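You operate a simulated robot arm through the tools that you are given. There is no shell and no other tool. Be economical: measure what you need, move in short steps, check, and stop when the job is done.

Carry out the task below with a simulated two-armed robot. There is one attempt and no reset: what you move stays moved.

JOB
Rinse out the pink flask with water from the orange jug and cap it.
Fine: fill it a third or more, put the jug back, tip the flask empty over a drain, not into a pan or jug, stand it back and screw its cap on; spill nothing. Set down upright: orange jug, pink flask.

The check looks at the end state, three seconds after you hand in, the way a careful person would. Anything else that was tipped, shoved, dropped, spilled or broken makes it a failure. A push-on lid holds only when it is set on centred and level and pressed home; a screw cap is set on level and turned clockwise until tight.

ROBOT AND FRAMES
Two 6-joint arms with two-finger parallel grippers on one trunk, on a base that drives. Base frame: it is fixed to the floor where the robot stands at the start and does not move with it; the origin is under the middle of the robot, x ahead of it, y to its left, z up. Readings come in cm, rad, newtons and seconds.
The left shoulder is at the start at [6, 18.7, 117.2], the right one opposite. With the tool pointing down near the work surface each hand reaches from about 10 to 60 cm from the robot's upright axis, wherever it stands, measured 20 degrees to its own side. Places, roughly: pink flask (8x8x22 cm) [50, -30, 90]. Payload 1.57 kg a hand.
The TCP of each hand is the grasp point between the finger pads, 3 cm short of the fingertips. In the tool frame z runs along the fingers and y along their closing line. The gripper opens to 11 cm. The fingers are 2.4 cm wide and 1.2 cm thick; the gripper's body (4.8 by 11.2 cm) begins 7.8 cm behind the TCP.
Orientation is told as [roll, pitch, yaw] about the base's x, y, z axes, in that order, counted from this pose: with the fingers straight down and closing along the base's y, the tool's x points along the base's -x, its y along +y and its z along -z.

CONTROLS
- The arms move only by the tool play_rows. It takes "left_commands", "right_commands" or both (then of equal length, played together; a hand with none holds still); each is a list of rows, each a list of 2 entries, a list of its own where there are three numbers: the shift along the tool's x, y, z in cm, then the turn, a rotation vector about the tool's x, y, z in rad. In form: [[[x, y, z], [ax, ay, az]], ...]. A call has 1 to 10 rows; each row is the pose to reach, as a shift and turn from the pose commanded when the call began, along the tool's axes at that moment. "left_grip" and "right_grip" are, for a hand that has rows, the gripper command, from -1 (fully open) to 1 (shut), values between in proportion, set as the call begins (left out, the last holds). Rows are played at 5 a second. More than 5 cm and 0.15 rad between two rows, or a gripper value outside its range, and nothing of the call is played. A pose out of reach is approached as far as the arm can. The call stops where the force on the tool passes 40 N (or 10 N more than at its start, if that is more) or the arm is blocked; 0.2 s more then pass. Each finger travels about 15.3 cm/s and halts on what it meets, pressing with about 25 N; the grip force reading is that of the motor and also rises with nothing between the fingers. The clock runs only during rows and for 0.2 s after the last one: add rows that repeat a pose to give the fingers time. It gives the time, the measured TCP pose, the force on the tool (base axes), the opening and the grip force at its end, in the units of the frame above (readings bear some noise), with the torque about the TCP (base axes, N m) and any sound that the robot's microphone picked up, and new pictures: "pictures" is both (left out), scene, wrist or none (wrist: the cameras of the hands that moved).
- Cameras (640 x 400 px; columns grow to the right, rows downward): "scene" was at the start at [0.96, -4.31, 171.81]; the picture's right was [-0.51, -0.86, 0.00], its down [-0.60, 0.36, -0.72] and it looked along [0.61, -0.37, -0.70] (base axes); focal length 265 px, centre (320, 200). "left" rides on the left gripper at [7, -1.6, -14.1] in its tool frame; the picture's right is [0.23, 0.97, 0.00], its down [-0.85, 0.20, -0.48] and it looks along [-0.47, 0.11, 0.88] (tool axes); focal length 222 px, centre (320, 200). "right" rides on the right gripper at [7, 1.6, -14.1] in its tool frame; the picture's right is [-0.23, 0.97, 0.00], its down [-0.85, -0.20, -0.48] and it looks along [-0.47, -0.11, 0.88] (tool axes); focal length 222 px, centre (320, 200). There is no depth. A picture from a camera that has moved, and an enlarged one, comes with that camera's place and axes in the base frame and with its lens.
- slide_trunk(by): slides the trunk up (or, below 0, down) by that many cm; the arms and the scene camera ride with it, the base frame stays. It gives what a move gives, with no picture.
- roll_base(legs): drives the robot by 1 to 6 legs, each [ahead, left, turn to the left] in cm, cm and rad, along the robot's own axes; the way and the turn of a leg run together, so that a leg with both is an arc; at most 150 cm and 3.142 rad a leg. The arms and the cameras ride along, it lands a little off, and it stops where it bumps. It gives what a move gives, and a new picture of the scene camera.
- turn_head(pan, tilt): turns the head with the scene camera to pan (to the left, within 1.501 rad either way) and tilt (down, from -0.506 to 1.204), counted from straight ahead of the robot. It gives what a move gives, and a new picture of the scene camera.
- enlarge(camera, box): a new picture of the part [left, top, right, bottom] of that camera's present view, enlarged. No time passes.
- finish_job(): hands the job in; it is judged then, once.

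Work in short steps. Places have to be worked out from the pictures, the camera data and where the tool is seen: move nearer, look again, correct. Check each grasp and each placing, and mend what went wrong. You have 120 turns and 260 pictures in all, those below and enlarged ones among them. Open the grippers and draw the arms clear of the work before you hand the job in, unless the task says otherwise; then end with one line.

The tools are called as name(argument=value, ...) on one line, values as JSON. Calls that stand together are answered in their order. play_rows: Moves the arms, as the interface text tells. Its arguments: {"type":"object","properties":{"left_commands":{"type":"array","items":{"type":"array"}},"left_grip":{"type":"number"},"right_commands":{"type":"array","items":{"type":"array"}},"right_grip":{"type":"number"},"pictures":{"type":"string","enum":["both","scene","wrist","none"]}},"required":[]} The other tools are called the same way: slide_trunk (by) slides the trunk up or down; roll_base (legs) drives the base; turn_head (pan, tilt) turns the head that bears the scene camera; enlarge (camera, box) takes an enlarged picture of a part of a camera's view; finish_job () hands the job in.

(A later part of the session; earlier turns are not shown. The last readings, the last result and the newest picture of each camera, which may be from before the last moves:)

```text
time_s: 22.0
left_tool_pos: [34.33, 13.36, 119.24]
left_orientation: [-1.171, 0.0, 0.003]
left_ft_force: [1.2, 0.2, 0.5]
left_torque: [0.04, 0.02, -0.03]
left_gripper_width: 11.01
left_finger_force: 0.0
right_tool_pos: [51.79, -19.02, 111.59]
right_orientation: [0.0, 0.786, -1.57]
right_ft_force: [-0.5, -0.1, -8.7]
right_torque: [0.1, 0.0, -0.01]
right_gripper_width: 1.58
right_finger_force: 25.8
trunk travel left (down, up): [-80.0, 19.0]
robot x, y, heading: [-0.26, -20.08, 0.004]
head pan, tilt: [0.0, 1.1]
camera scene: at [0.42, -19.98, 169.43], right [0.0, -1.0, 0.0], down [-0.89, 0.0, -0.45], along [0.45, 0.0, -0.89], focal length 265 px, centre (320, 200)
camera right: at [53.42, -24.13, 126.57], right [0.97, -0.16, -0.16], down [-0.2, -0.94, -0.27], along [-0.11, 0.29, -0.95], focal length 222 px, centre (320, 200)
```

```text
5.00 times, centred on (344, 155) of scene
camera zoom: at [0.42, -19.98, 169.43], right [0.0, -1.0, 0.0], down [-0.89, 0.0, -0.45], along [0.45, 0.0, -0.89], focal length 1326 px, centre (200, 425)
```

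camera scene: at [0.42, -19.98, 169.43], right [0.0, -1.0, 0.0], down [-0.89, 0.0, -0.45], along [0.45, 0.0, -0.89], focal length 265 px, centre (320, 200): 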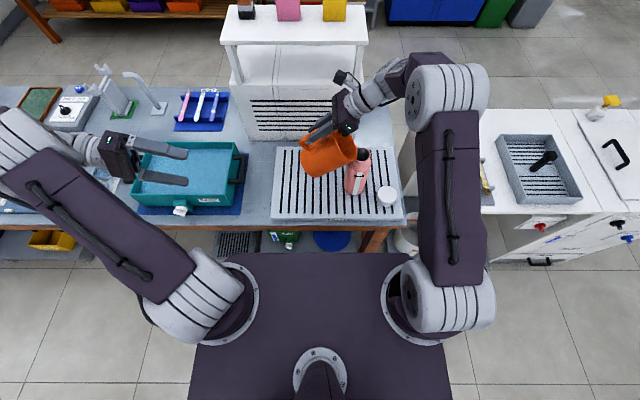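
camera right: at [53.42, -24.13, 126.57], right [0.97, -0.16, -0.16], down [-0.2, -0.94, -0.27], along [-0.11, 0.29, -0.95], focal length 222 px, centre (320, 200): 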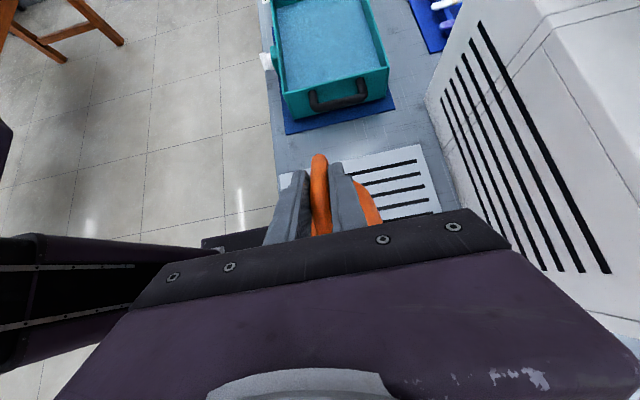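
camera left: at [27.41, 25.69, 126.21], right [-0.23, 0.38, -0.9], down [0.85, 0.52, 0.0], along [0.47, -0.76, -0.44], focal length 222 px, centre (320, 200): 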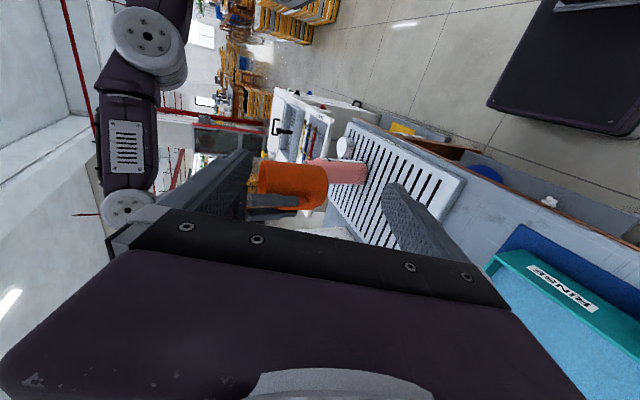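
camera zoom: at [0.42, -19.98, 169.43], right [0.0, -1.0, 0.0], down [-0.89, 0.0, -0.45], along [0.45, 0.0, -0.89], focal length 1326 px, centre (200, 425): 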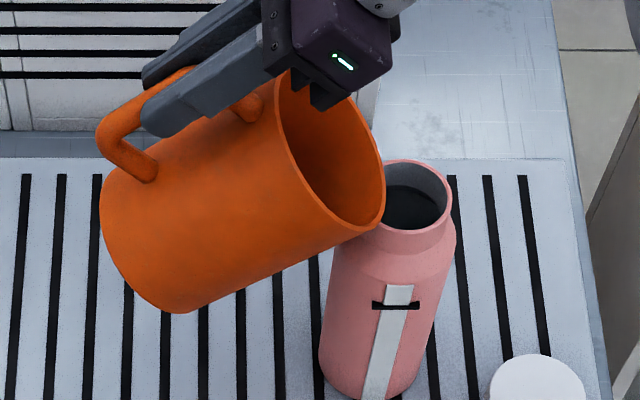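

Very good view. Relative to the mouth the lip should go ~1.5 cm further −y and ~0.9 cm +x. Correct that at constant tilt and re-check.

play_rows(right_commands=[[[-0.6, 0.45, -0.46], [0, 0, 0]], [[-1.2, 0.9, -0.92], [0, 0, 0]], [[-1.2, 0.9, -0.92], [0, 0, 0]]], pictures="none")

enlarge(camera="scene", box=[312, 125, 392, 175])

enlarge(camera="left", box=[250, 110, 390, 200])

```text
time_s: 22.8
left_tool_pos: [34.41, 13.44, 119.32]
left_orientation: [-1.172, -0.001, 0.003]
left_ft_force: [0.4, 0.4, -0.7]
left_torque: [-0.02, -0.02, 0.02]
left_gripper_width: 10.99
left_finger_force: 0.1
right_tool_pos: [52.64, -20.49, 111.34]
right_orientation: [-0.002, 0.783, -1.567]
right_ft_force: [-0.4, 1.6, -6.8]
right_torque: [0.01, 0.01, 0.0]
right_gripper_width: 1.61
right_finger_force: 25.5
trunk travel left (down, up): [-80.0, 19.0]
robot x, y, heading: [0.3, -19.75, 0.004]
head pan, tilt: [0.0, 1.1]
```

```text
8.00 times, centred on (352, 150) of scene
camera zoom: at [0.39, -19.98, 169.43], right [0.0, -1.0, 0.0], down [-0.89, 0.0, -0.45], along [0.45, 0.0, -0.89], focal length 2122 px, centre (64, 600)
```

zoom: 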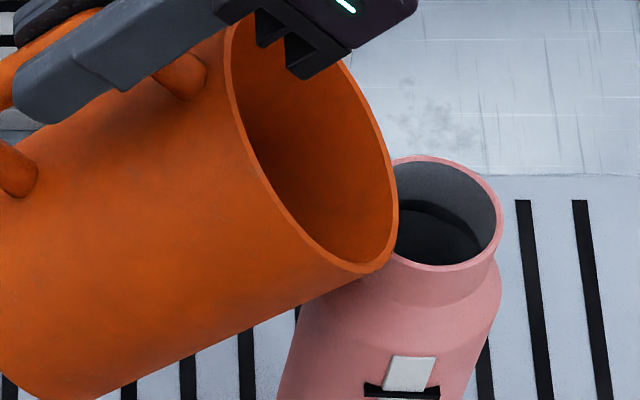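

```text
4.44 times, centred on (320, 155) of left
camera zoom: at [27.36, 25.72, 126.21], right [-0.23, 0.38, -0.9], down [0.85, 0.52, 0.0], along [0.47, -0.76, -0.44], focal length 987 px, centre (320, 400)
```

zoom: 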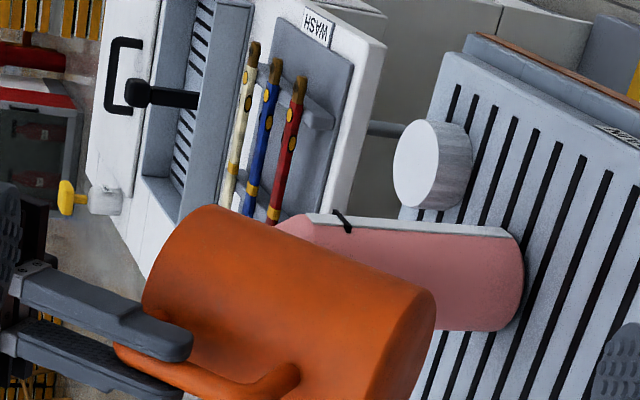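

Both cameras say the lip needs ~1.3 cm more in +x and in −y. Correct and re-check before pouring.

play_rows(right_commands=[[[-0.56, 0.65, -0.35], [0, 0, 0]], [[-1.13, 1.3, -0.71], [0, 0, 0]], [[-1.13, 1.3, -0.71], [0, 0, 0]]], pictures="none")

enlarge(camera="scene", box=[312, 125, 392, 175])

```text
time_s: 23.6
left_tool_pos: [34.34, 13.4, 119.24]
left_orientation: [-1.173, -0.001, 0.004]
left_ft_force: [0.7, 1.0, -0.5]
left_torque: [0.04, 0.0, 0.04]
left_gripper_width: 10.99
left_finger_force: 0.1
right_tool_pos: [53.84, -21.96, 111.21]
right_orientation: [-0.002, 0.783, -1.569]
right_ft_force: [-1.1, 0.4, -7.5]
right_torque: [0.15, 0.05, -0.02]
right_gripper_width: 1.57
right_finger_force: 24.9
trunk travel left (down, up): [-80.0, 19.0]
robot x, y, heading: [0.04, -19.74, 0.006]
head pan, tilt: [0.0, 1.1]
```

```text
8.00 times, centred on (352, 150) of scene
camera zoom: at [0.4, -19.99, 169.43], right [0.0, -1.0, 0.0], down [-0.89, 0.0, -0.45], along [0.45, 0.0, -0.89], focal length 2122 px, centre (64, 600)
```

zoom: 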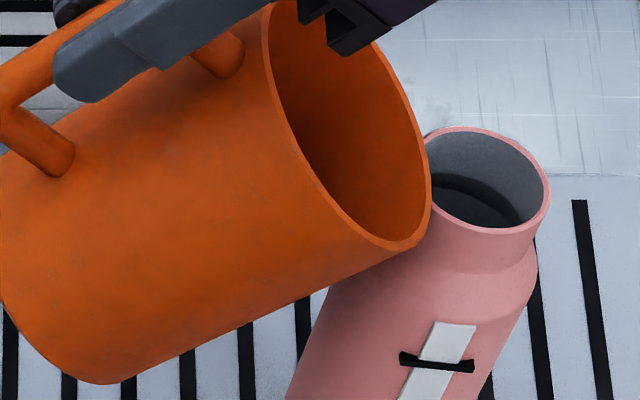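

The jug is pushing the flask — it's leaning. Back off along the same path slowly.

play_rows(right_commands=[[[0.3, -0.3, 0.18], [0, 0, 0]], [[0.6, -0.65, 0.35], [0, 0, 0]], [[0.85, -1.0, 0.5], [0, 0, 0]], [[1.13, -1.3, 0.71], [0, 0, 0]], [[1.5, -1.5, 0.9], [0, 0, 0]], [[2.0, -1.8, 1.2], [0, 0, 0]], [[2.5, -2.0, 1.5], [0, 0, 0]], [[2.5, -2.0, 1.5], [0, 0, 0]]], pictures="none")

enlarge(camera="scene", box=[280, 115, 408, 195])

enlarge(camera="left", box=[250, 110, 390, 200])

```text
time_s: 25.4
left_tool_pos: [34.41, 13.39, 119.19]
left_orientation: [-1.169, -0.001, 0.003]
left_ft_force: [0.4, -0.3, 0.2]
left_torque: [0.02, 0.04, -0.01]
left_gripper_width: 11.0
left_finger_force: 0.0
right_tool_pos: [51.96, -18.91, 111.81]
right_orientation: [0.0, 0.786, -1.569]
right_ft_force: [-0.5, 0.1, -8.4]
right_torque: [0.13, 0.02, -0.02]
right_gripper_width: 1.57
right_finger_force: 24.7
trunk travel left (down, up): [-80.0, 19.0]
robot x, y, heading: [-0.2, -20.47, -0.001]
head pan, tilt: [0.0, 1.1]
```

```text
5.00 times, centred on (344, 155) of scene
camera zoom: at [0.44, -20.05, 169.43], right [0.0, -1.0, 0.0], down [-0.89, 0.0, -0.45], along [0.45, 0.0, -0.89], focal length 1326 px, centre (200, 425)
```

zoom: 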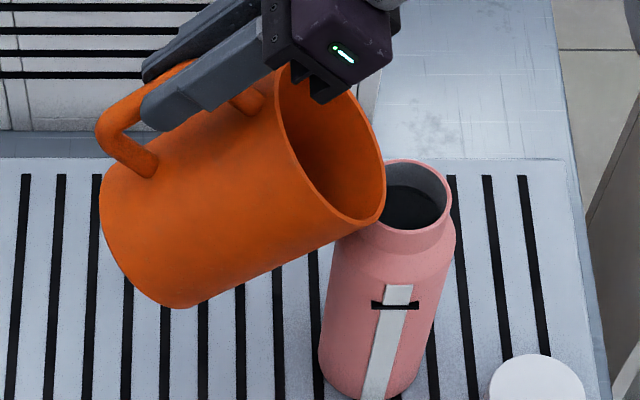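

```text
4.44 times, centred on (320, 155) of left
camera zoom: at [27.4, 25.67, 126.22], right [-0.23, 0.38, -0.9], down [0.85, 0.52, 0.0], along [0.47, -0.76, -0.44], focal length 987 px, centre (320, 400)
```

zoom: 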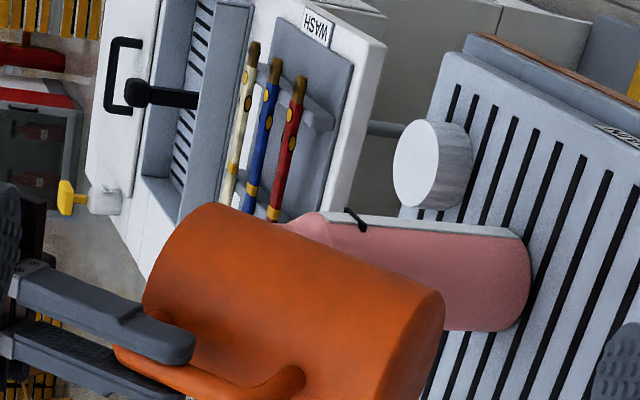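

Flask stood back up exactly in its old place, nothing fell. The mouth must be at z≈101.2; I raise the jug and bring the lip less far in (Δx +1.2, Δy −1.0, Δz +0.9), watching the flask.

play_rows(right_commands=[[[0.6, 0, -0.6], [0, 0, 0]], [[0.3, 0.6, -1.0], [0, 0, 0]], [[-0.07, 1.2, -1.34], [0, 0, 0]], [[-0.07, 1.2, -1.34], [0, 0, 0]]], pictures="none")

enlarge(camera="scene", box=[312, 125, 392, 175])

```text
time_s: 26.4
left_tool_pos: [34.35, 13.41, 119.24]
left_orientation: [-1.17, 0.002, 0.003]
left_ft_force: [-0.4, -0.5, -0.3]
left_torque: [-0.03, -0.03, -0.05]
left_gripper_width: 11.01
left_finger_force: 0.1
right_tool_pos: [53.15, -19.96, 112.76]
right_orientation: [0.002, 0.785, -1.568]
right_ft_force: [-0.6, -0.1, -8.9]
right_torque: [0.13, 0.03, 0.05]
right_gripper_width: 1.57
right_finger_force: 25.0
trunk travel left (down, up): [-80.0, 19.0]
robot x, y, heading: [-0.04, -19.84, 0.002]
head pan, tilt: [0.0, 1.1]
```

```text
8.00 times, centred on (352, 150) of scene
camera zoom: at [0.39, -20.01, 169.43], right [0.0, -1.0, 0.0], down [-0.89, 0.0, -0.45], along [0.45, 0.0, -0.89], focal length 2122 px, centre (64, 600)
```

zoom: 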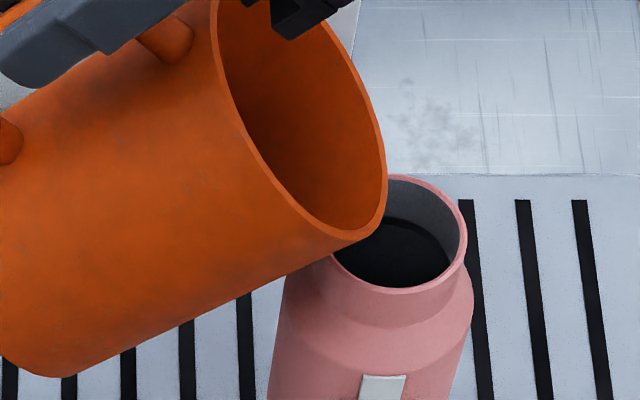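

Flask is untouched and upright; lip is close to right. Fine correction and tilt to 50°, looking for the first flow.

play_rows(right_commands=[[[-0.2, 0.3, -0.4], [0, 0.02, 0]], [[-0.4, 0.6, -0.9], [0, 0.05, 0]], [[-0.59, 0.6, -1.3], [0, 0.087, 0]], [[-0.59, 0.6, -1.3], [0, 0.087, 0]]], pictures="none")

enlarge(camera="scene", box=[312, 125, 392, 175])

```text
time_s: 27.4
left_tool_pos: [34.39, 13.29, 119.24]
left_orientation: [-1.169, 0.0, 0.002]
left_ft_force: [0.0, 0.2, 0.6]
left_torque: [0.0, 0.0, -0.01]
left_gripper_width: 10.98
left_finger_force: 0.0
right_tool_pos: [53.83, -21.24, 113.18]
right_orientation: [-0.002, 0.873, -1.569]
right_ft_force: [-0.3, -0.1, -7.9]
right_torque: [0.05, 0.0, 0.01]
right_gripper_width: 1.59
right_finger_force: 24.9
trunk travel left (down, up): [-80.0, 19.0]
robot x, y, heading: [0.38, -20.14, 0.006]
head pan, tilt: [0.0, 1.1]
```

```text
8.00 times, centred on (352, 150) of scene
camera zoom: at [0.44, -20.03, 169.43], right [0.0, -1.0, 0.0], down [-0.89, 0.0, -0.45], along [0.45, 0.0, -0.89], focal length 2122 px, centre (64, 600)
```

zoom: 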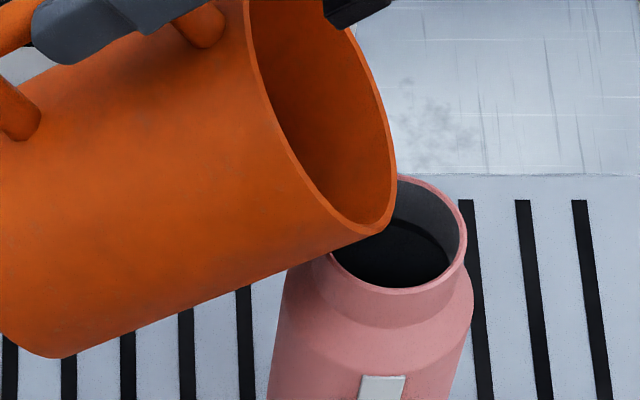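

No flow yet; lip is right over the mouth. Pivot about the lip to 53° and wait.

play_rows(right_commands=[[[0.08, 0, -0.37], [0, 0.026, 0]], [[0.157, 0, -0.746], [0, 0.052, 0]], [[0.157, 0, -0.746], [0, 0.052, 0]], [[0.157, 0, -0.746], [0, 0.052, 0]]], pictures="none")

enlarge(camera="scene", box=[312, 125, 392, 175])

```text
time_s: 28.4
left_tool_pos: [34.42, 13.38, 119.18]
left_orientation: [-1.169, -0.002, 0.004]
left_ft_force: [-0.7, 0.5, -0.6]
left_torque: [-0.02, 0.02, 0.01]
left_gripper_width: 11.01
left_finger_force: 0.0
right_tool_pos: [53.77, -21.74, 113.73]
right_orientation: [-0.003, 0.922, -1.57]
right_ft_force: [0.1, 1.2, -7.7]
right_torque: [0.01, 0.02, 0.01]
right_gripper_width: 1.58
right_finger_force: 24.9
trunk travel left (down, up): [-80.0, 19.0]
robot x, y, heading: [-0.03, -19.95, -0.002]
head pan, tilt: [0.0, 1.1]
```

```text
8.00 times, centred on (352, 150) of scene
camera zoom: at [0.42, -20.05, 169.43], right [0.0, -1.0, 0.0], down [-0.89, 0.0, -0.45], along [0.45, 0.0, -0.89], focal length 2122 px, centre (64, 600)
```

zoom: 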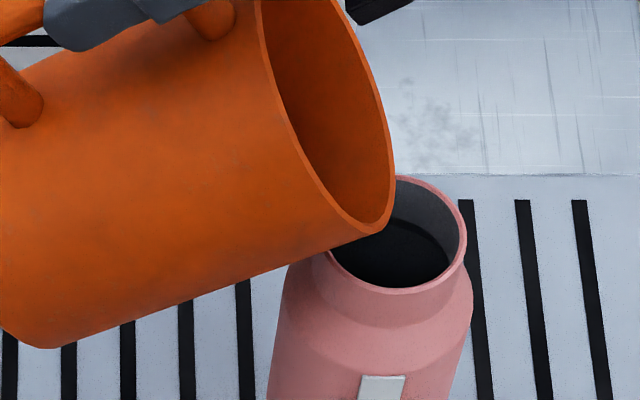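

Still none. On to 57° and wait.

play_rows(right_commands=[[[0.09, 0, -0.5], [0, 0.035, 0]], [[0.18, 0, -1.04], [0, 0.07, 0]], [[0.18, 0, -1.04], [0, 0.07, 0]], [[0.18, 0, -1.04], [0, 0.07, 0]]], pictures="none")

enlarge(camera="scene", box=[312, 125, 392, 175])

```text
time_s: 29.4
left_tool_pos: [34.41, 13.36, 119.29]
left_orientation: [-1.17, 0.001, 0.004]
left_ft_force: [0.6, -0.5, 0.0]
left_torque: [0.03, 0.0, -0.01]
left_gripper_width: 10.99
left_finger_force: 0.1
right_tool_pos: [53.8, -22.49, 114.64]
right_orientation: [-0.001, 0.995, -1.569]
right_ft_force: [0.3, -0.3, -5.4]
right_torque: [-0.02, 0.02, -0.03]
right_gripper_width: 1.59
right_finger_force: 25.1
trunk travel left (down, up): [-80.0, 19.0]
robot x, y, heading: [0.05, -19.44, 0.007]
head pan, tilt: [0.0, 1.1]
```

```text
8.00 times, centred on (352, 150) of scene
camera zoom: at [0.41, -20.04, 169.43], right [0.0, -1.0, 0.0], down [-0.89, 0.0, -0.45], along [0.45, 0.0, -0.89], focal length 2122 px, centre (64, 600)
```

zoom: 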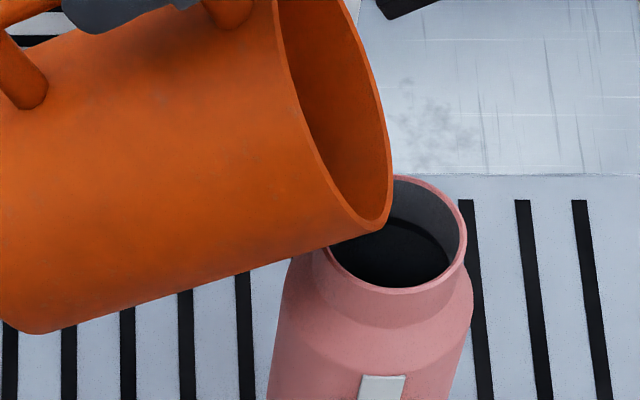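

The weight reading dropped to 5.4 N; hold and re-read to see whether water is passing.

play_rows(right_commands=[[[0, 0, 0], [0, 0, 0]], [[0, 0, 0], [0, 0, 0]]], pictures="none")

enlarge(camera="scene", box=[280, 115, 408, 195])

enlarge(camera="left", box=[250, 110, 390, 200])

```text
time_s: 30.0
left_tool_pos: [34.4, 13.31, 119.21]
left_orientation: [-1.168, -0.001, 0.003]
left_ft_force: [0.1, 0.2, -0.3]
left_torque: [0.03, 0.04, -0.02]
left_gripper_width: 10.98
left_finger_force: 0.1
right_tool_pos: [53.75, -22.5, 114.64]
right_orientation: [-0.003, 0.993, -1.568]
right_ft_force: [-0.4, -0.3, -6.1]
right_torque: [-0.03, 0.02, 0.01]
right_gripper_width: 1.57
right_finger_force: 25.5
trunk travel left (down, up): [-80.0, 19.0]
robot x, y, heading: [0.1, -19.96, 0.004]
head pan, tilt: [0.0, 1.1]
```

```text
5.00 times, centred on (344, 155) of scene
camera zoom: at [0.41, -20.04, 169.43], right [0.0, -1.0, 0.0], down [-0.89, 0.0, -0.45], along [0.45, 0.0, -0.89], focal length 1326 px, centre (200, 425)
```

zoom: 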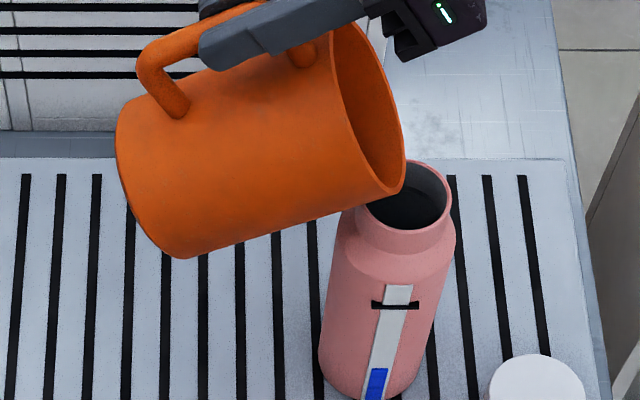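

```text
4.44 times, centred on (320, 155) of left
camera zoom: at [27.38, 25.67, 126.22], right [-0.23, 0.38, -0.9], down [0.85, 0.52, 0.0], along [0.47, -0.76, -0.44], focal length 987 px, centre (320, 400)
```

zoom: 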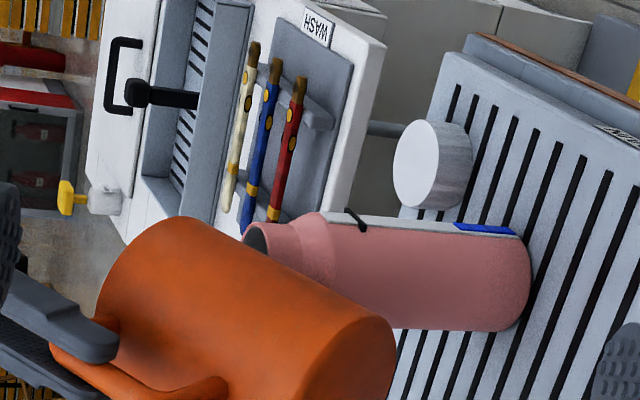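

The flask has a level gauge (blue, ~29%) — water is going in. Tilt to 61° for more.

play_rows(right_commands=[[[0.09, 0, -0.5], [0, 0.035, 0]], [[0.18, 0, -1.04], [0, 0.07, 0]], [[0.18, 0, -1.04], [0, 0.07, 0]], [[0.18, 0, -1.04], [0, 0.07, 0]]], pictures="none")

enlarge(camera="scene", box=[280, 115, 408, 195])

enlarge(camera="left", box=[250, 110, 390, 200])

```text
time_s: 31.0
left_tool_pos: [34.29, 13.37, 119.24]
left_orientation: [-1.171, -0.002, 0.002]
left_ft_force: [1.2, 0.2, -0.4]
left_torque: [0.01, 0.0, 0.0]
left_gripper_width: 10.98
left_finger_force: 0.1
right_tool_pos: [53.73, -23.22, 115.35]
right_orientation: [-0.002, 1.063, -1.569]
right_ft_force: [0.3, 0.2, -5.3]
right_torque: [-0.08, 0.0, -0.01]
right_gripper_width: 1.59
right_finger_force: 24.7
trunk travel left (down, up): [-80.0, 19.0]
robot x, y, heading: [0.11, -19.86, 0.002]
head pan, tilt: [0.0, 1.1]
```

```text
5.00 times, centred on (344, 155) of scene
camera zoom: at [0.39, -20.04, 169.43], right [0.0, -1.0, 0.0], down [-0.89, 0.0, -0.45], along [0.45, 0.0, -0.89], focal length 1326 px, centre (200, 425)
```

zoom: 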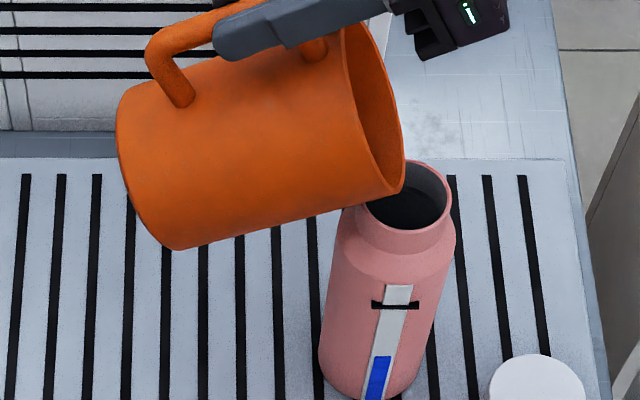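

```text
4.44 times, centred on (320, 155) of left
camera zoom: at [27.37, 25.68, 126.22], right [-0.23, 0.38, -0.9], down [0.85, 0.52, 0.0], along [0.47, -0.76, -0.44], focal length 987 px, centre (320, 400)
```

zoom: 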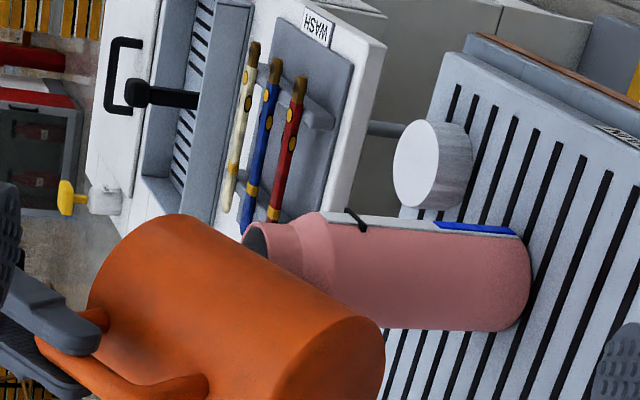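

Gauge ~41%. One more step to 65° to have margin.

play_rows(right_commands=[[[0.09, 0, -0.5], [0, 0.035, 0]], [[0.17, 0, -1.03], [0, 0.07, 0]], [[0.17, 0, -1.03], [0, 0.07, 0]], [[0.17, 0, -1.03], [0, 0.07, 0]], [[0.17, 0, -1.03], [0, 0.07, 0]]], pictures="none")

enlarge(camera="scene", box=[280, 115, 408, 195])

```text
time_s: 32.2
left_tool_pos: [34.3, 13.34, 119.2]
left_orientation: [-1.17, 0.001, 0.003]
left_ft_force: [0.5, 0.1, 0.4]
left_torque: [0.0, 0.02, -0.02]
left_gripper_width: 11.0
left_finger_force: 0.1
right_tool_pos: [53.77, -24.17, 116.13]
right_orientation: [-0.002, 1.134, -1.568]
right_ft_force: [0.8, 0.4, -4.8]
right_torque: [-0.11, 0.01, -0.02]
right_gripper_width: 1.59
right_finger_force: 25.1
trunk travel left (down, up): [-80.0, 19.0]
robot x, y, heading: [-0.02, -20.08, 0.001]
head pan, tilt: [0.0, 1.1]
```

```text
5.00 times, centred on (344, 155) of scene
camera zoom: at [0.39, -20.06, 169.43], right [0.0, -1.0, 0.0], down [-0.89, 0.0, -0.45], along [0.45, 0.0, -0.89], focal length 1326 px, centre (200, 425)
```

zoom: 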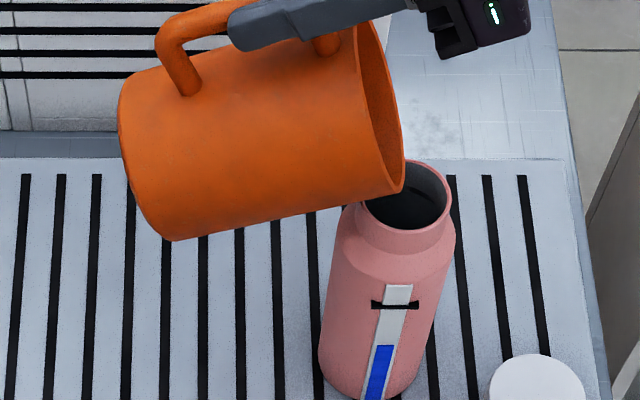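

Gauge ≈48%, enough. Tilt back about the lip, pause for drips, then retreat.

play_rows(right_commands=[[[-0.24, 0, 0.88], [0, -0.061, 0]], [[-0.49, 0, 1.77], [0, -0.122, 0]], [[-0.49, 0, 1.77], [0, -0.122, 0]], [[-0.49, 0, 1.77], [0, -0.122, 0]], [[-0.83, 0, 2.62], [0, -0.183, 0]], [[-0.97, 0, 3.92], [0, -0.244, 0]], [[-0.6, 0, 5.3], [0, -0.3, 0]], [[-0.18, 0, 6.7], [0, -0.349, 0]], [[-0.18, 0, 6.7], [0, -0.349, 0]]], pictures="none")

enlarge(camera="scene", box=[260, 115, 420, 215])

```text
time_s: 34.2
left_tool_pos: [34.36, 13.22, 119.3]
left_orientation: [-1.169, 0.0, 0.005]
left_ft_force: [-0.5, -0.7, 0.7]
left_torque: [0.04, 0.04, -0.01]
left_gripper_width: 10.98
left_finger_force: 0.1
right_tool_pos: [53.8, -18.06, 112.94]
right_orientation: [-0.002, 0.784, -1.569]
right_ft_force: [0.7, 0.8, -5.8]
right_torque: [0.09, 0.02, 0.02]
right_gripper_width: 1.6
right_finger_force: 25.5
trunk travel left (down, up): [-80.0, 19.0]
robot x, y, heading: [-0.15, -20.24, 0.006]
head pan, tilt: [0.0, 1.1]
```

```text
4.00 times, centred on (340, 165) of scene
camera zoom: at [0.39, -20.09, 169.43], right [0.0, -1.0, 0.0], down [-0.89, 0.0, -0.45], along [0.45, 0.0, -0.89], focal length 1061 px, centre (240, 340)
```

zoom: 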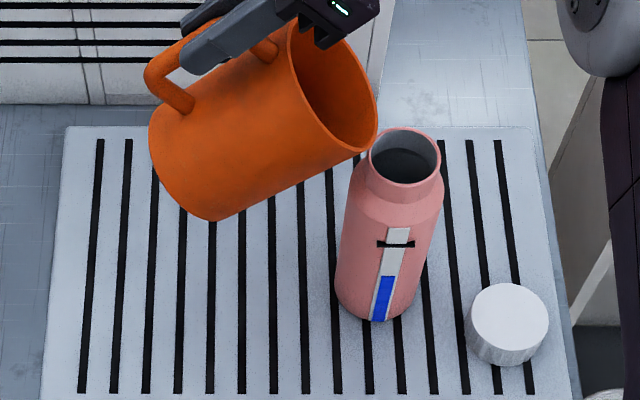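

No spill. Bring the jug upright again, retreating from the flask.

play_rows(right_commands=[[[0.5, -0.2, 0.6], [0, -0.1, 0]], [[1.1, -0.5, 1.2], [0, -0.2, 0]], [[1.65, -0.75, 1.8], [0, -0.3, 0]], [[2.2, -1, 2.4], [0, -0.4, 0]], [[2.75, -1.25, 3.0], [0, -0.5, 0]], [[3.3, -1.5, 3.6], [0, -0.6, 0]], [[3.9, -1.75, 4.2], [0, -0.7, 0]], [[4.4, -2, 4.8], [0, -0.785, 0]], [[4.4, -2, 4.8], [0, -0.785, 0]]], pictures="none")

enlarge(camera="left", box=[210, 100, 390, 220])

```text
time_s: 36.2
left_tool_pos: [34.32, 13.47, 119.31]
left_orientation: [-1.168, -0.001, 0.002]
left_ft_force: [-0.2, 0.2, -0.6]
left_torque: [0.01, 0.01, -0.04]
left_gripper_width: 11.0
left_finger_force: 0.0
right_tool_pos: [51.79, -11.59, 112.68]
right_orientation: [0.001, -0.001, -1.568]
right_ft_force: [0.1, 0.2, -5.4]
right_torque: [0.4, 0.0, -0.02]
right_gripper_width: 1.6
right_finger_force: 24.7
trunk travel left (down, up): [-80.0, 19.0]
robot x, y, heading: [-0.46, -19.87, 0.0]
head pan, tilt: [0.0, 1.1]
```

```text
3.33 times, centred on (300, 160) of left
camera zoom: at [27.35, 25.63, 126.25], right [-0.23, 0.38, -0.9], down [0.85, 0.52, 0.0], along [0.47, -0.76, -0.44], focal length 740 px, centre (387, 333)
```

zoom: 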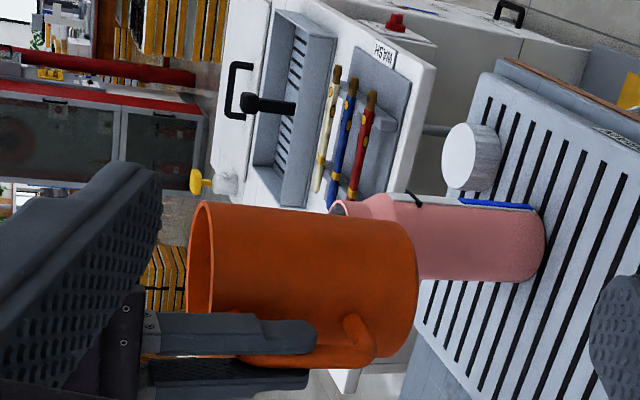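

Jug upright. Yaw back and return to over its original place.

play_rows(right_commands=[[[0.2, -0.4, 0.4], [0, 0, -0.1]], [[0.4, -0.8, 0.8], [0, 0, -0.2]], [[0.6, -1.2, 1.2], [0, 0, -0.3]], [[0.8, -1.6, 1.6], [0, 0, -0.4]], [[1, -2, 2], [0, 0, -0.5]], [[1.2, -2.4, 2.4], [0, 0, -0.6]], [[1.4, -2.7, 2.8], [0, 0, -0.7]], [[1.5, -2.9, 2.9], [0, 0, -0.8]], [[1.5, -2.9, 2.9], [0, 0, -0.87]], [[1.5, -2.9, 2.9], [0, 0, -0.87]]], pictures="none")

play_rows(right_commands=[[[0.84, -0.71, 1.5], [0, 0, -0.1]], [[1.68, -1.42, 3], [0, 0, -0.2]], [[2.52, -2.13, 4.5], [0, 0, -0.3]], [[3.36, -2.84, 6], [0, 0, -0.4]], [[4.2, -3.55, 7.5], [0, 0, -0.5]], [[5.04, -4.26, 9], [0, 0, -0.6]], [[5.88, -4.97, 10.5], [0, 0, -0.698]], [[6.7, -5.67, 12], [0, 0, -0.698]], [[7.34, -6.18, 13], [0, 0, -0.698]], [[7.34, -6.18, 13], [0, 0, -0.698]]], pictures="none")

enlarge(camera="left", box=[220, 110, 420, 235])

```text
time_s: 38.4
left_tool_pos: [34.42, 13.36, 119.32]
left_orientation: [-1.172, 0.001, 0.002]
left_ft_force: [-0.1, 0.2, 0.0]
left_torque: [-0.04, -0.03, -0.01]
left_gripper_width: 10.99
left_finger_force: 0.0
right_tool_pos: [48.9, -10.14, 109.8]
right_orientation: [0.0, 0.0, -0.698]
right_ft_force: [-0.5, -1.2, -4.1]
right_torque: [0.25, 0.31, -0.01]
right_gripper_width: 1.58
right_finger_force: 25.4
trunk travel left (down, up): [-80.0, 19.0]
robot x, y, heading: [0.21, -19.76, 0.002]
head pan, tilt: [0.0, 1.1]
```

```text
time_s: 40.6
left_tool_pos: [34.42, 13.31, 119.35]
left_orientation: [-1.171, 0.0, 0.003]
left_ft_force: [0.1, 0.0, 0.7]
left_torque: [0.0, 0.02, 0.01]
left_gripper_width: 11.02
left_finger_force: 0.0
right_tool_pos: [39.29, -10.06, 96.88]
right_orientation: [-0.002, -0.002, -0.001]
right_ft_force: [-0.1, 0.4, -5.6]
right_torque: [0.03, 0.4, 0.02]
right_gripper_width: 1.58
right_finger_force: 24.8
trunk travel left (down, up): [-80.0, 19.0]
robot x, y, heading: [0.3, -20.06, 0.005]
head pan, tilt: [0.0, 1.1]
```

```text
3.20 times, centred on (320, 172) of left
camera zoom: at [27.35, 25.69, 126.22], right [-0.23, 0.38, -0.9], down [0.85, 0.52, 0.0], along [0.47, -0.76, -0.44], focal length 711 px, centre (320, 288)
```

zoom: 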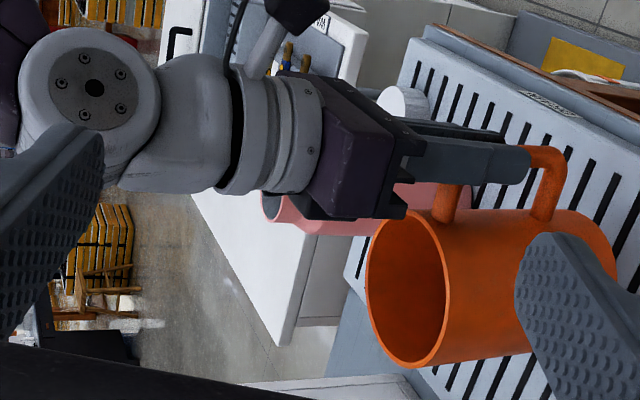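

Lower 3 cm first, then in small steps until the weight comes off.

play_rows(right_commands=[[[0, 0, 1], [0, 0, 0]], [[0, 0, 2], [0, 0, 0]], [[0, 0, 3], [0, 0, 0]], [[0, 0, 3], [0, 0, 0]]], pictures="none")

play_rows(right_commands=[[[0, 0, 0.4], [0, 0, 0]], [[0, 0, 0.8], [0, 0, 0]], [[0, 0, 0.8], [0, 0, 0]]], pictures="none")

enlarge(camera="scene", box=[250, 130, 420, 236])

enlarge(camera="left", box=[260, 110, 460, 235])

```text
time_s: 41.6
left_tool_pos: [34.35, 13.48, 119.24]
left_orientation: [-1.171, 0.001, 0.004]
left_ft_force: [0.4, 0.4, 0.7]
left_torque: [-0.01, -0.03, -0.02]
left_gripper_width: 11.0
left_finger_force: 0.0
right_tool_pos: [39.3, -10.13, 93.77]
right_orientation: [0.0, 0.0, -0.001]
right_ft_force: [-0.3, 0.1, -5.2]
right_torque: [-0.03, 0.38, -0.01]
right_gripper_width: 1.6
right_finger_force: 24.9
trunk travel left (down, up): [-80.0, 19.0]
robot x, y, heading: [0.25, -20.06, 0.001]
head pan, tilt: [0.0, 1.1]
```

```text
time_s: 42.4
left_tool_pos: [34.39, 13.32, 119.28]
left_orientation: [-1.171, 0.0, 0.003]
left_ft_force: [-0.1, -0.3, -0.8]
left_torque: [0.0, 0.01, 0.01]
left_gripper_width: 11.01
left_finger_force: 0.1
right_tool_pos: [39.21, -9.99, 92.99]
right_orientation: [0.0, -0.002, -0.001]
right_ft_force: [0.8, -0.1, -5.3]
right_torque: [0.0, 0.4, 0.01]
right_gripper_width: 1.57
right_finger_force: 25.1
trunk travel left (down, up): [-80.0, 19.0]
robot x, y, heading: [-0.06, -20.14, -0.001]
head pan, tilt: [0.0, 1.1]
```

```text
3.76 times, centred on (335, 183) of scene
camera zoom: at [0.36, -20.01, 169.43], right [0.0, -1.0, 0.0], down [-0.89, 0.0, -0.45], along [0.45, 0.0, -0.89], focal length 999 px, centre (264, 264)
```

zoom: 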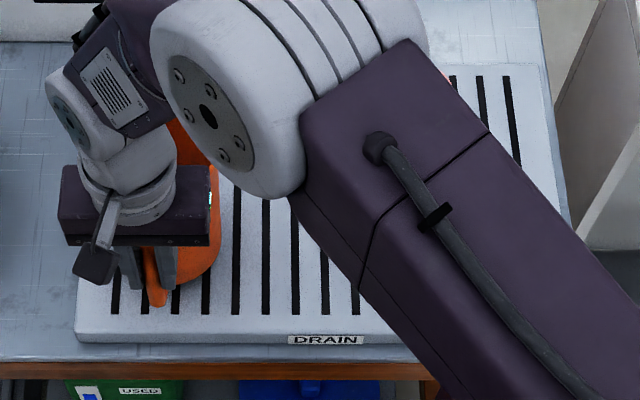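

```text
3.20 times, centred on (360, 172) of left
camera zoom: at [27.34, 25.69, 126.22], right [-0.23, 0.38, -0.9], down [0.85, 0.52, 0.0], along [0.47, -0.76, -0.44], focal length 711 px, centre (192, 288)
```

zoom: 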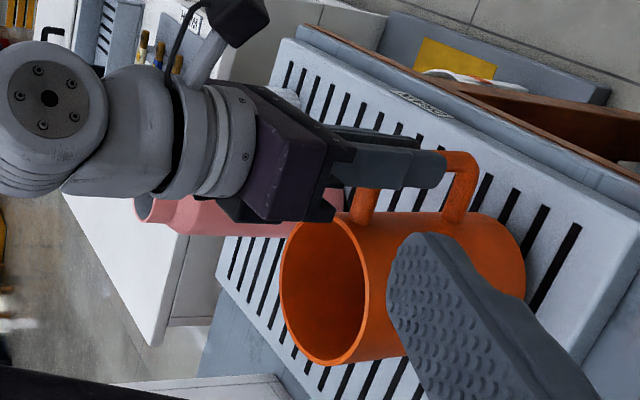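

Still hanging (−5.3 N). Continue lowering in small steps.

play_rows(right_commands=[[[0, 0, 0.4], [0, 0, 0]], [[0, 0, 0.8], [0, 0, 0]], [[0, 0, 0.8], [0, 0, 0]]], pictures="none")

play_rows(right_commands=[[[0, 0, 0.3], [0, 0, 0]], [[0, 0, 0.6], [0, 0, 0]], [[0, 0, 0.6], [0, 0, 0]]], pictures="none")

```text
time_s: 43.2
left_tool_pos: [34.35, 13.37, 119.29]
left_orientation: [-1.17, 0.001, 0.003]
left_ft_force: [-0.1, 0.5, 0.0]
left_torque: [-0.02, -0.02, 0.04]
left_gripper_width: 11.0
left_finger_force: 0.0
right_tool_pos: [39.2, -10.05, 92.23]
right_orientation: [0.001, 0.0, 0.001]
right_ft_force: [-0.3, -0.1, -4.4]
right_torque: [0.0, 0.41, -0.02]
right_gripper_width: 1.58
right_finger_force: 25.6
trunk travel left (down, up): [-80.0, 19.0]
robot x, y, heading: [-0.1, -19.86, 0.005]
head pan, tilt: [0.0, 1.1]
```

```text
time_s: 44.0
left_tool_pos: [34.2, 13.36, 119.29]
left_orientation: [-1.168, -0.003, 0.004]
left_ft_force: [-0.4, 0.1, 0.5]
left_torque: [0.02, -0.01, 0.01]
left_gripper_width: 10.97
left_finger_force: 0.0
right_tool_pos: [39.03, -10.08, 91.67]
right_orientation: [-0.001, -0.001, -0.002]
right_ft_force: [-2.8, -0.1, 5.4]
right_torque: [0.06, -0.76, 0.07]
right_gripper_width: 1.6
right_finger_force: 24.4
trunk travel left (down, up): [-80.0, 19.0]
robot x, y, heading: [-0.2, -19.82, 0.009]
head pan, tilt: [0.0, 1.1]
```

Contact felt (z≈91.8). Release the handle.

play_rows(right_commands=[[[0, 0, -0.2], [0, 0, 0]], [[0, 0, -0.2], [0, 0, 0]]], pictures="none")

play_rows(right_commands=[[[0, 0, 0], [0, 0, 0]], [[0, 0, 0], [0, 0, 0]], [[0, 0, 0], [0, 0, 0]]], right_grip=-0.5, pictures="wrist")

enlarge(camera="left", box=[260, 110, 460, 235])

```text
time_s: 44.6
left_tool_pos: [34.3, 13.28, 119.31]
left_orientation: [-1.17, 0.0, 0.005]
left_ft_force: [-0.4, 0.5, -0.8]
left_torque: [-0.03, 0.0, -0.01]
left_gripper_width: 10.96
left_finger_force: 0.0
right_tool_pos: [39.14, -10.15, 91.81]
right_orientation: [-0.004, 0.001, 0.0]
right_ft_force: [-0.3, 0.1, -5.7]
right_torque: [-0.05, 0.39, -0.01]
right_gripper_width: 1.58
right_finger_force: 25.0
trunk travel left (down, up): [-80.0, 19.0]
robot x, y, heading: [0.04, -19.92, 0.005]
head pan, tilt: [0.0, 1.1]
```

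```text
time_s: 45.4
left_tool_pos: [34.28, 13.28, 119.34]
left_orientation: [-1.169, 0.0, 0.002]
left_ft_force: [0.6, -0.5, -0.1]
left_torque: [0.01, 0.01, -0.01]
left_gripper_width: 10.98
left_finger_force: 0.0
right_tool_pos: [39.23, -10.16, 91.8]
right_orientation: [0.0, -0.001, 0.0]
right_ft_force: [-0.1, 0.2, 0.3]
right_torque: [0.01, -0.03, 0.03]
right_gripper_width: 8.24
right_finger_force: 0.0
trunk travel left (down, up): [-80.0, 19.0]
robot x, y, heading: [-0.16, -20.09, 0.003]
head pan, tilt: [0.0, 1.1]
camera right: at [32.21, -8.62, 106.01], right [0.23, 0.97, 0.0], down [0.85, -0.2, 0.48], along [0.47, -0.11, -0.88], focal length 222 px, centre (320, 200)
```

right: 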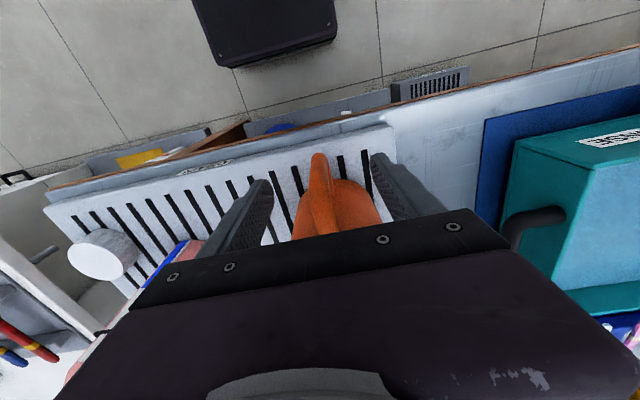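

```text
3.20 times, centred on (360, 172) of left
camera zoom: at [27.28, 25.68, 126.24], right [-0.23, 0.38, -0.9], down [0.85, 0.52, 0.0], along [0.47, -0.76, -0.44], focal length 711 px, centre (192, 288)
```

zoom: 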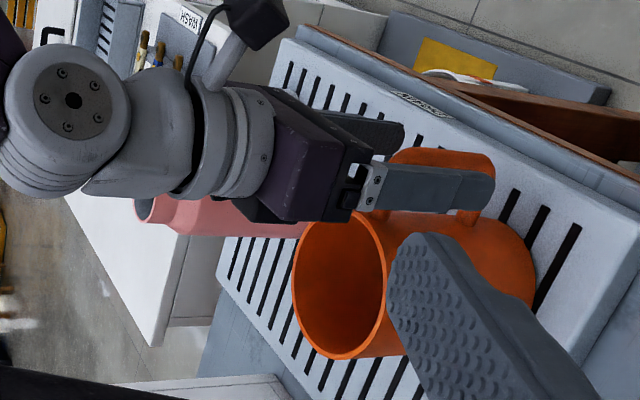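

Jug is standing level and free. Raise the right hand straight up.

play_rows(right_commands=[[[0, 0, -3], [0, 0, 0]], [[0, 0, -7], [0, 0, 0]], [[0, 0, -11], [0, 0, 0]], [[0, 0, -15], [0, 0, 0]], [[0, 0, -19], [0, 0, 0]], [[0, 0, -22], [0, 0, 0]]], pictures="none")

play_rows(right_commands=[[[0, -2.3, 0], [0, -0.13, 0]], [[0, -4.6, 0], [0, -0.26, 0]], [[0, -6.9, 0], [0, -0.39, 0]], [[0, -9.2, 0], [0, -0.52, 0]], [[0, -11.5, 0], [0, -0.65, 0]], [[0, -13.8, 0], [0, -0.78, 0]], [[0, -16.1, 0], [0, -0.91, 0]], [[0, -18.4, 0], [0, -1.04, 0]], [[0, -20.7, 0], [0, -1.17, 0]], [[0, -23.2, 0], [0, -1.31, 0]]], right_grip=-1)

```text
time_s: 46.8
left_tool_pos: [34.31, 13.33, 119.23]
left_orientation: [-1.17, 0.0, 0.005]
left_ft_force: [-0.5, -0.1, 0.6]
left_torque: [-0.02, -0.03, 0.03]
left_gripper_width: 11.01
left_finger_force: 0.0
right_tool_pos: [38.95, -10.18, 113.75]
right_orientation: [-0.001, 0.001, -0.001]
right_ft_force: [-0.6, 0.3, -0.2]
right_torque: [0.0, -0.01, 0.01]
right_gripper_width: 8.27
right_finger_force: 0.1
trunk travel left (down, up): [-80.0, 19.0]
robot x, y, heading: [0.15, -19.8, 0.002]
head pan, tilt: [0.0, 1.1]
```

```text
time_s: 49.0
left_tool_pos: [34.55, 13.37, 119.3]
left_orientation: [-1.169, 0.001, 0.004]
left_ft_force: [-0.4, 0.4, 0.9]
left_torque: [0.01, 0.01, -0.03]
left_gripper_width: 11.0
left_finger_force: 0.2
right_tool_pos: [47.19, -25.74, 120.66]
right_orientation: [-0.104, -1.291, 0.094]
right_ft_force: [-0.2, -0.1, -1.0]
right_torque: [0.01, -0.02, 0.03]
right_gripper_width: 10.99
right_finger_force: 0.1
right hand out of reach, approached as far as the arm can: row 7, 8, 9, 10
trunk travel left (down, up): [-80.0, 19.0]
robot x, y, heading: [-0.06, -19.92, 0.007]
head pan, tilt: [0.0, 1.1]
camera scene: at [0.45, -20.03, 169.43], right [0.0, -1.0, 0.0], down [-0.89, 0.0, -0.45], along [0.45, 0.0, -0.89], focal length 265 px, centre (320, 200)
camera right: at [31.7, -24.26, 117.92], right [0.07, 0.98, 0.19], down [-0.23, -0.17, 0.96], along [0.97, -0.11, 0.21], focal length 222 px, centre (320, 200)
```

scene: 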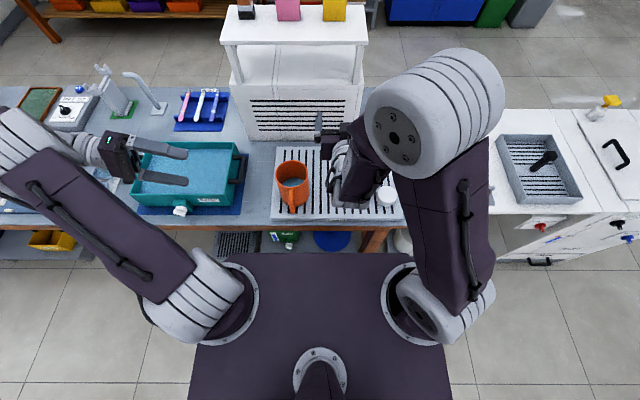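
right: 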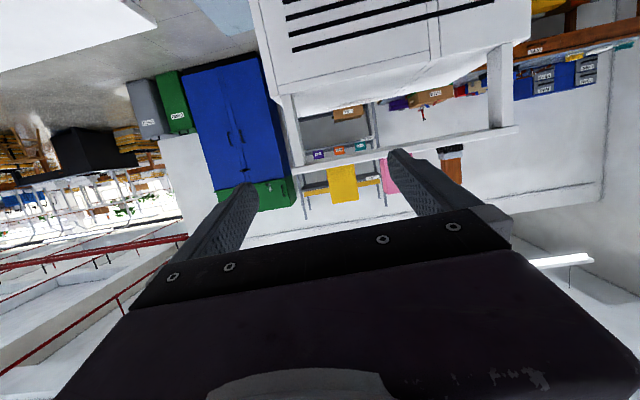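

Tool-forward is too close to the shoulder here. Drive the base back 15 cm to get working room.

roll_base(legs=[[-15, 0, 0]])

```text
time_s: 50.4
left_tool_pos: [19.97, 13.29, 119.24]
left_orientation: [-1.172, 0.002, 0.002]
left_ft_force: [-0.2, 0.3, -0.1]
left_torque: [0.02, 0.03, -0.04]
left_gripper_width: 11.0
left_finger_force: 0.0
right_tool_pos: [32.63, -25.92, 120.57]
right_orientation: [-0.103, -1.288, 0.085]
right_ft_force: [0.0, 1.0, -0.4]
right_torque: [0.01, -0.01, 0.02]
right_gripper_width: 11.0
right_finger_force: 0.1
trunk travel left (down, up): [-80.0, 19.0]
robot x, y, heading: [-14.66, -20.06, 0.004]
head pan, tilt: [0.0, 1.1]
camera scene: at [-14.01, -20.05, 169.43], right [0.0, -1.0, 0.0], down [-0.89, 0.0, -0.45], along [0.45, 0.0, -0.89], focal length 265 px, centre (320, 200)
```

scene: 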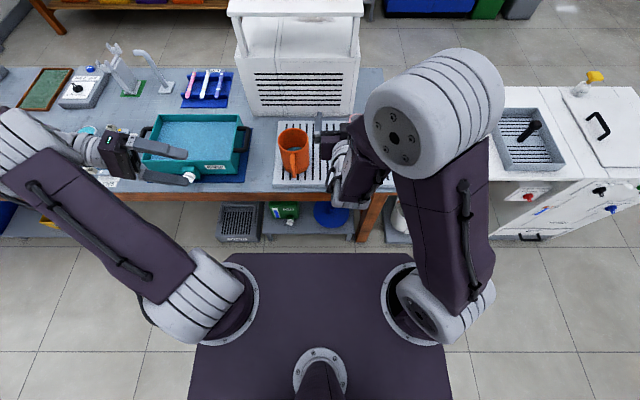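

Probe which pose counts as commanded, with a zero row.

play_rows(right_commands=[[[0, 0, 0], [0, 0, 0]], [[0, 0, 0], [0, 0, 0]]], pictures="none")

```text
time_s: 51.0
left_tool_pos: [19.78, 13.2, 119.38]
left_orientation: [-1.171, 0.0, 0.0]
left_ft_force: [-0.4, -0.3, 0.5]
left_torque: [0.02, 0.01, -0.02]
left_gripper_width: 11.01
left_finger_force: 0.0
right_tool_pos: [32.57, -26.03, 120.61]
right_orientation: [-0.104, -1.289, 0.089]
right_ft_force: [0.1, -0.5, 0.7]
right_torque: [0.02, -0.01, -0.04]
right_gripper_width: 11.03
right_finger_force: 0.1
trunk travel left (down, up): [-80.0, 19.0]
robot x, y, heading: [-14.61, -20.16, -0.001]
head pan, tilt: [0.0, 1.1]
```

Commanded = achieved. Now move to a pre-grasp in front of the flask: (42,-33.5,93), tool forward.

play_rows(right_commands=[[[3, -0.8, 2.1], [0, 0, 0]], [[6, -1.6, 4.2], [0, 0, 0.01]], [[9, -2.4, 6.3], [-0.01, 0, 0.02]], [[12, -3.3, 8.4], [-0.02, 0, 0.029]], [[15, -4.1, 10.5], [-0.02, 0, 0.029]], [[18, -4.9, 12.6], [-0.02, 0, 0.029]], [[21, -5.7, 14.7], [-0.02, 0, 0.029]], [[24.1, -6.6, 16.8], [-0.02, 0, 0.029]], [[24.1, -6.6, 16.8], [-0.02, 0, 0.029]]])

```text
time_s: 53.0
left_tool_pos: [19.64, 13.34, 119.22]
left_orientation: [-1.171, -0.001, 0.001]
left_ft_force: [-0.3, 0.3, 0.3]
left_torque: [-0.01, 0.03, 0.01]
left_gripper_width: 10.98
left_finger_force: 0.1
right_tool_pos: [48.04, -31.6, 92.65]
right_orientation: [-0.341, -1.265, 0.316]
right_ft_force: [0.9, 0.5, 0.2]
right_torque: [0.02, 0.01, -0.03]
right_gripper_width: 10.98
right_finger_force: 0.0
right hand out of reach, approached as far as the arm can: row 1, 2, 3, 4, 5, 6, 7, 8, 9
trunk travel left (down, up): [-80.0, 19.0]
robot x, y, heading: [-14.57, -20.35, -0.002]
head pan, tilt: [0.0, 1.1]
camera scene: at [-14.49, -19.88, 169.43], right [0.0, -1.0, 0.0], down [-0.89, 0.0, -0.45], along [0.45, 0.0, -0.89], focal length 265 px, centre (320, 200)
camera right: at [32.52, -30.27, 89.89], right [0.08, 0.99, 0.12], down [-0.22, -0.1, 0.97], along [0.97, -0.1, 0.21], focal length 222 px, centre (320, 200)
```

scene: 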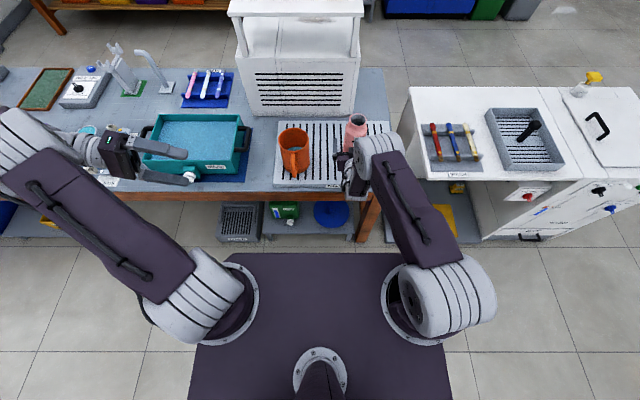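
right: 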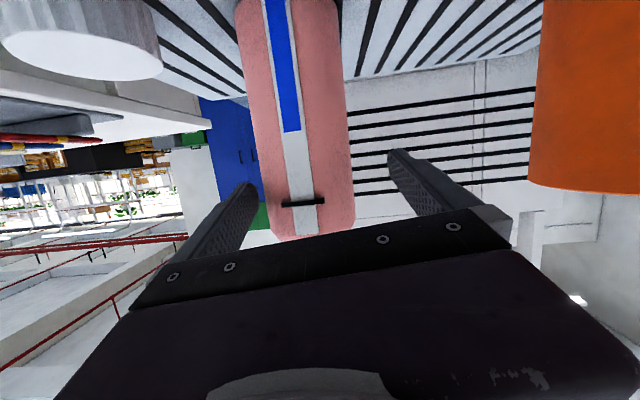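

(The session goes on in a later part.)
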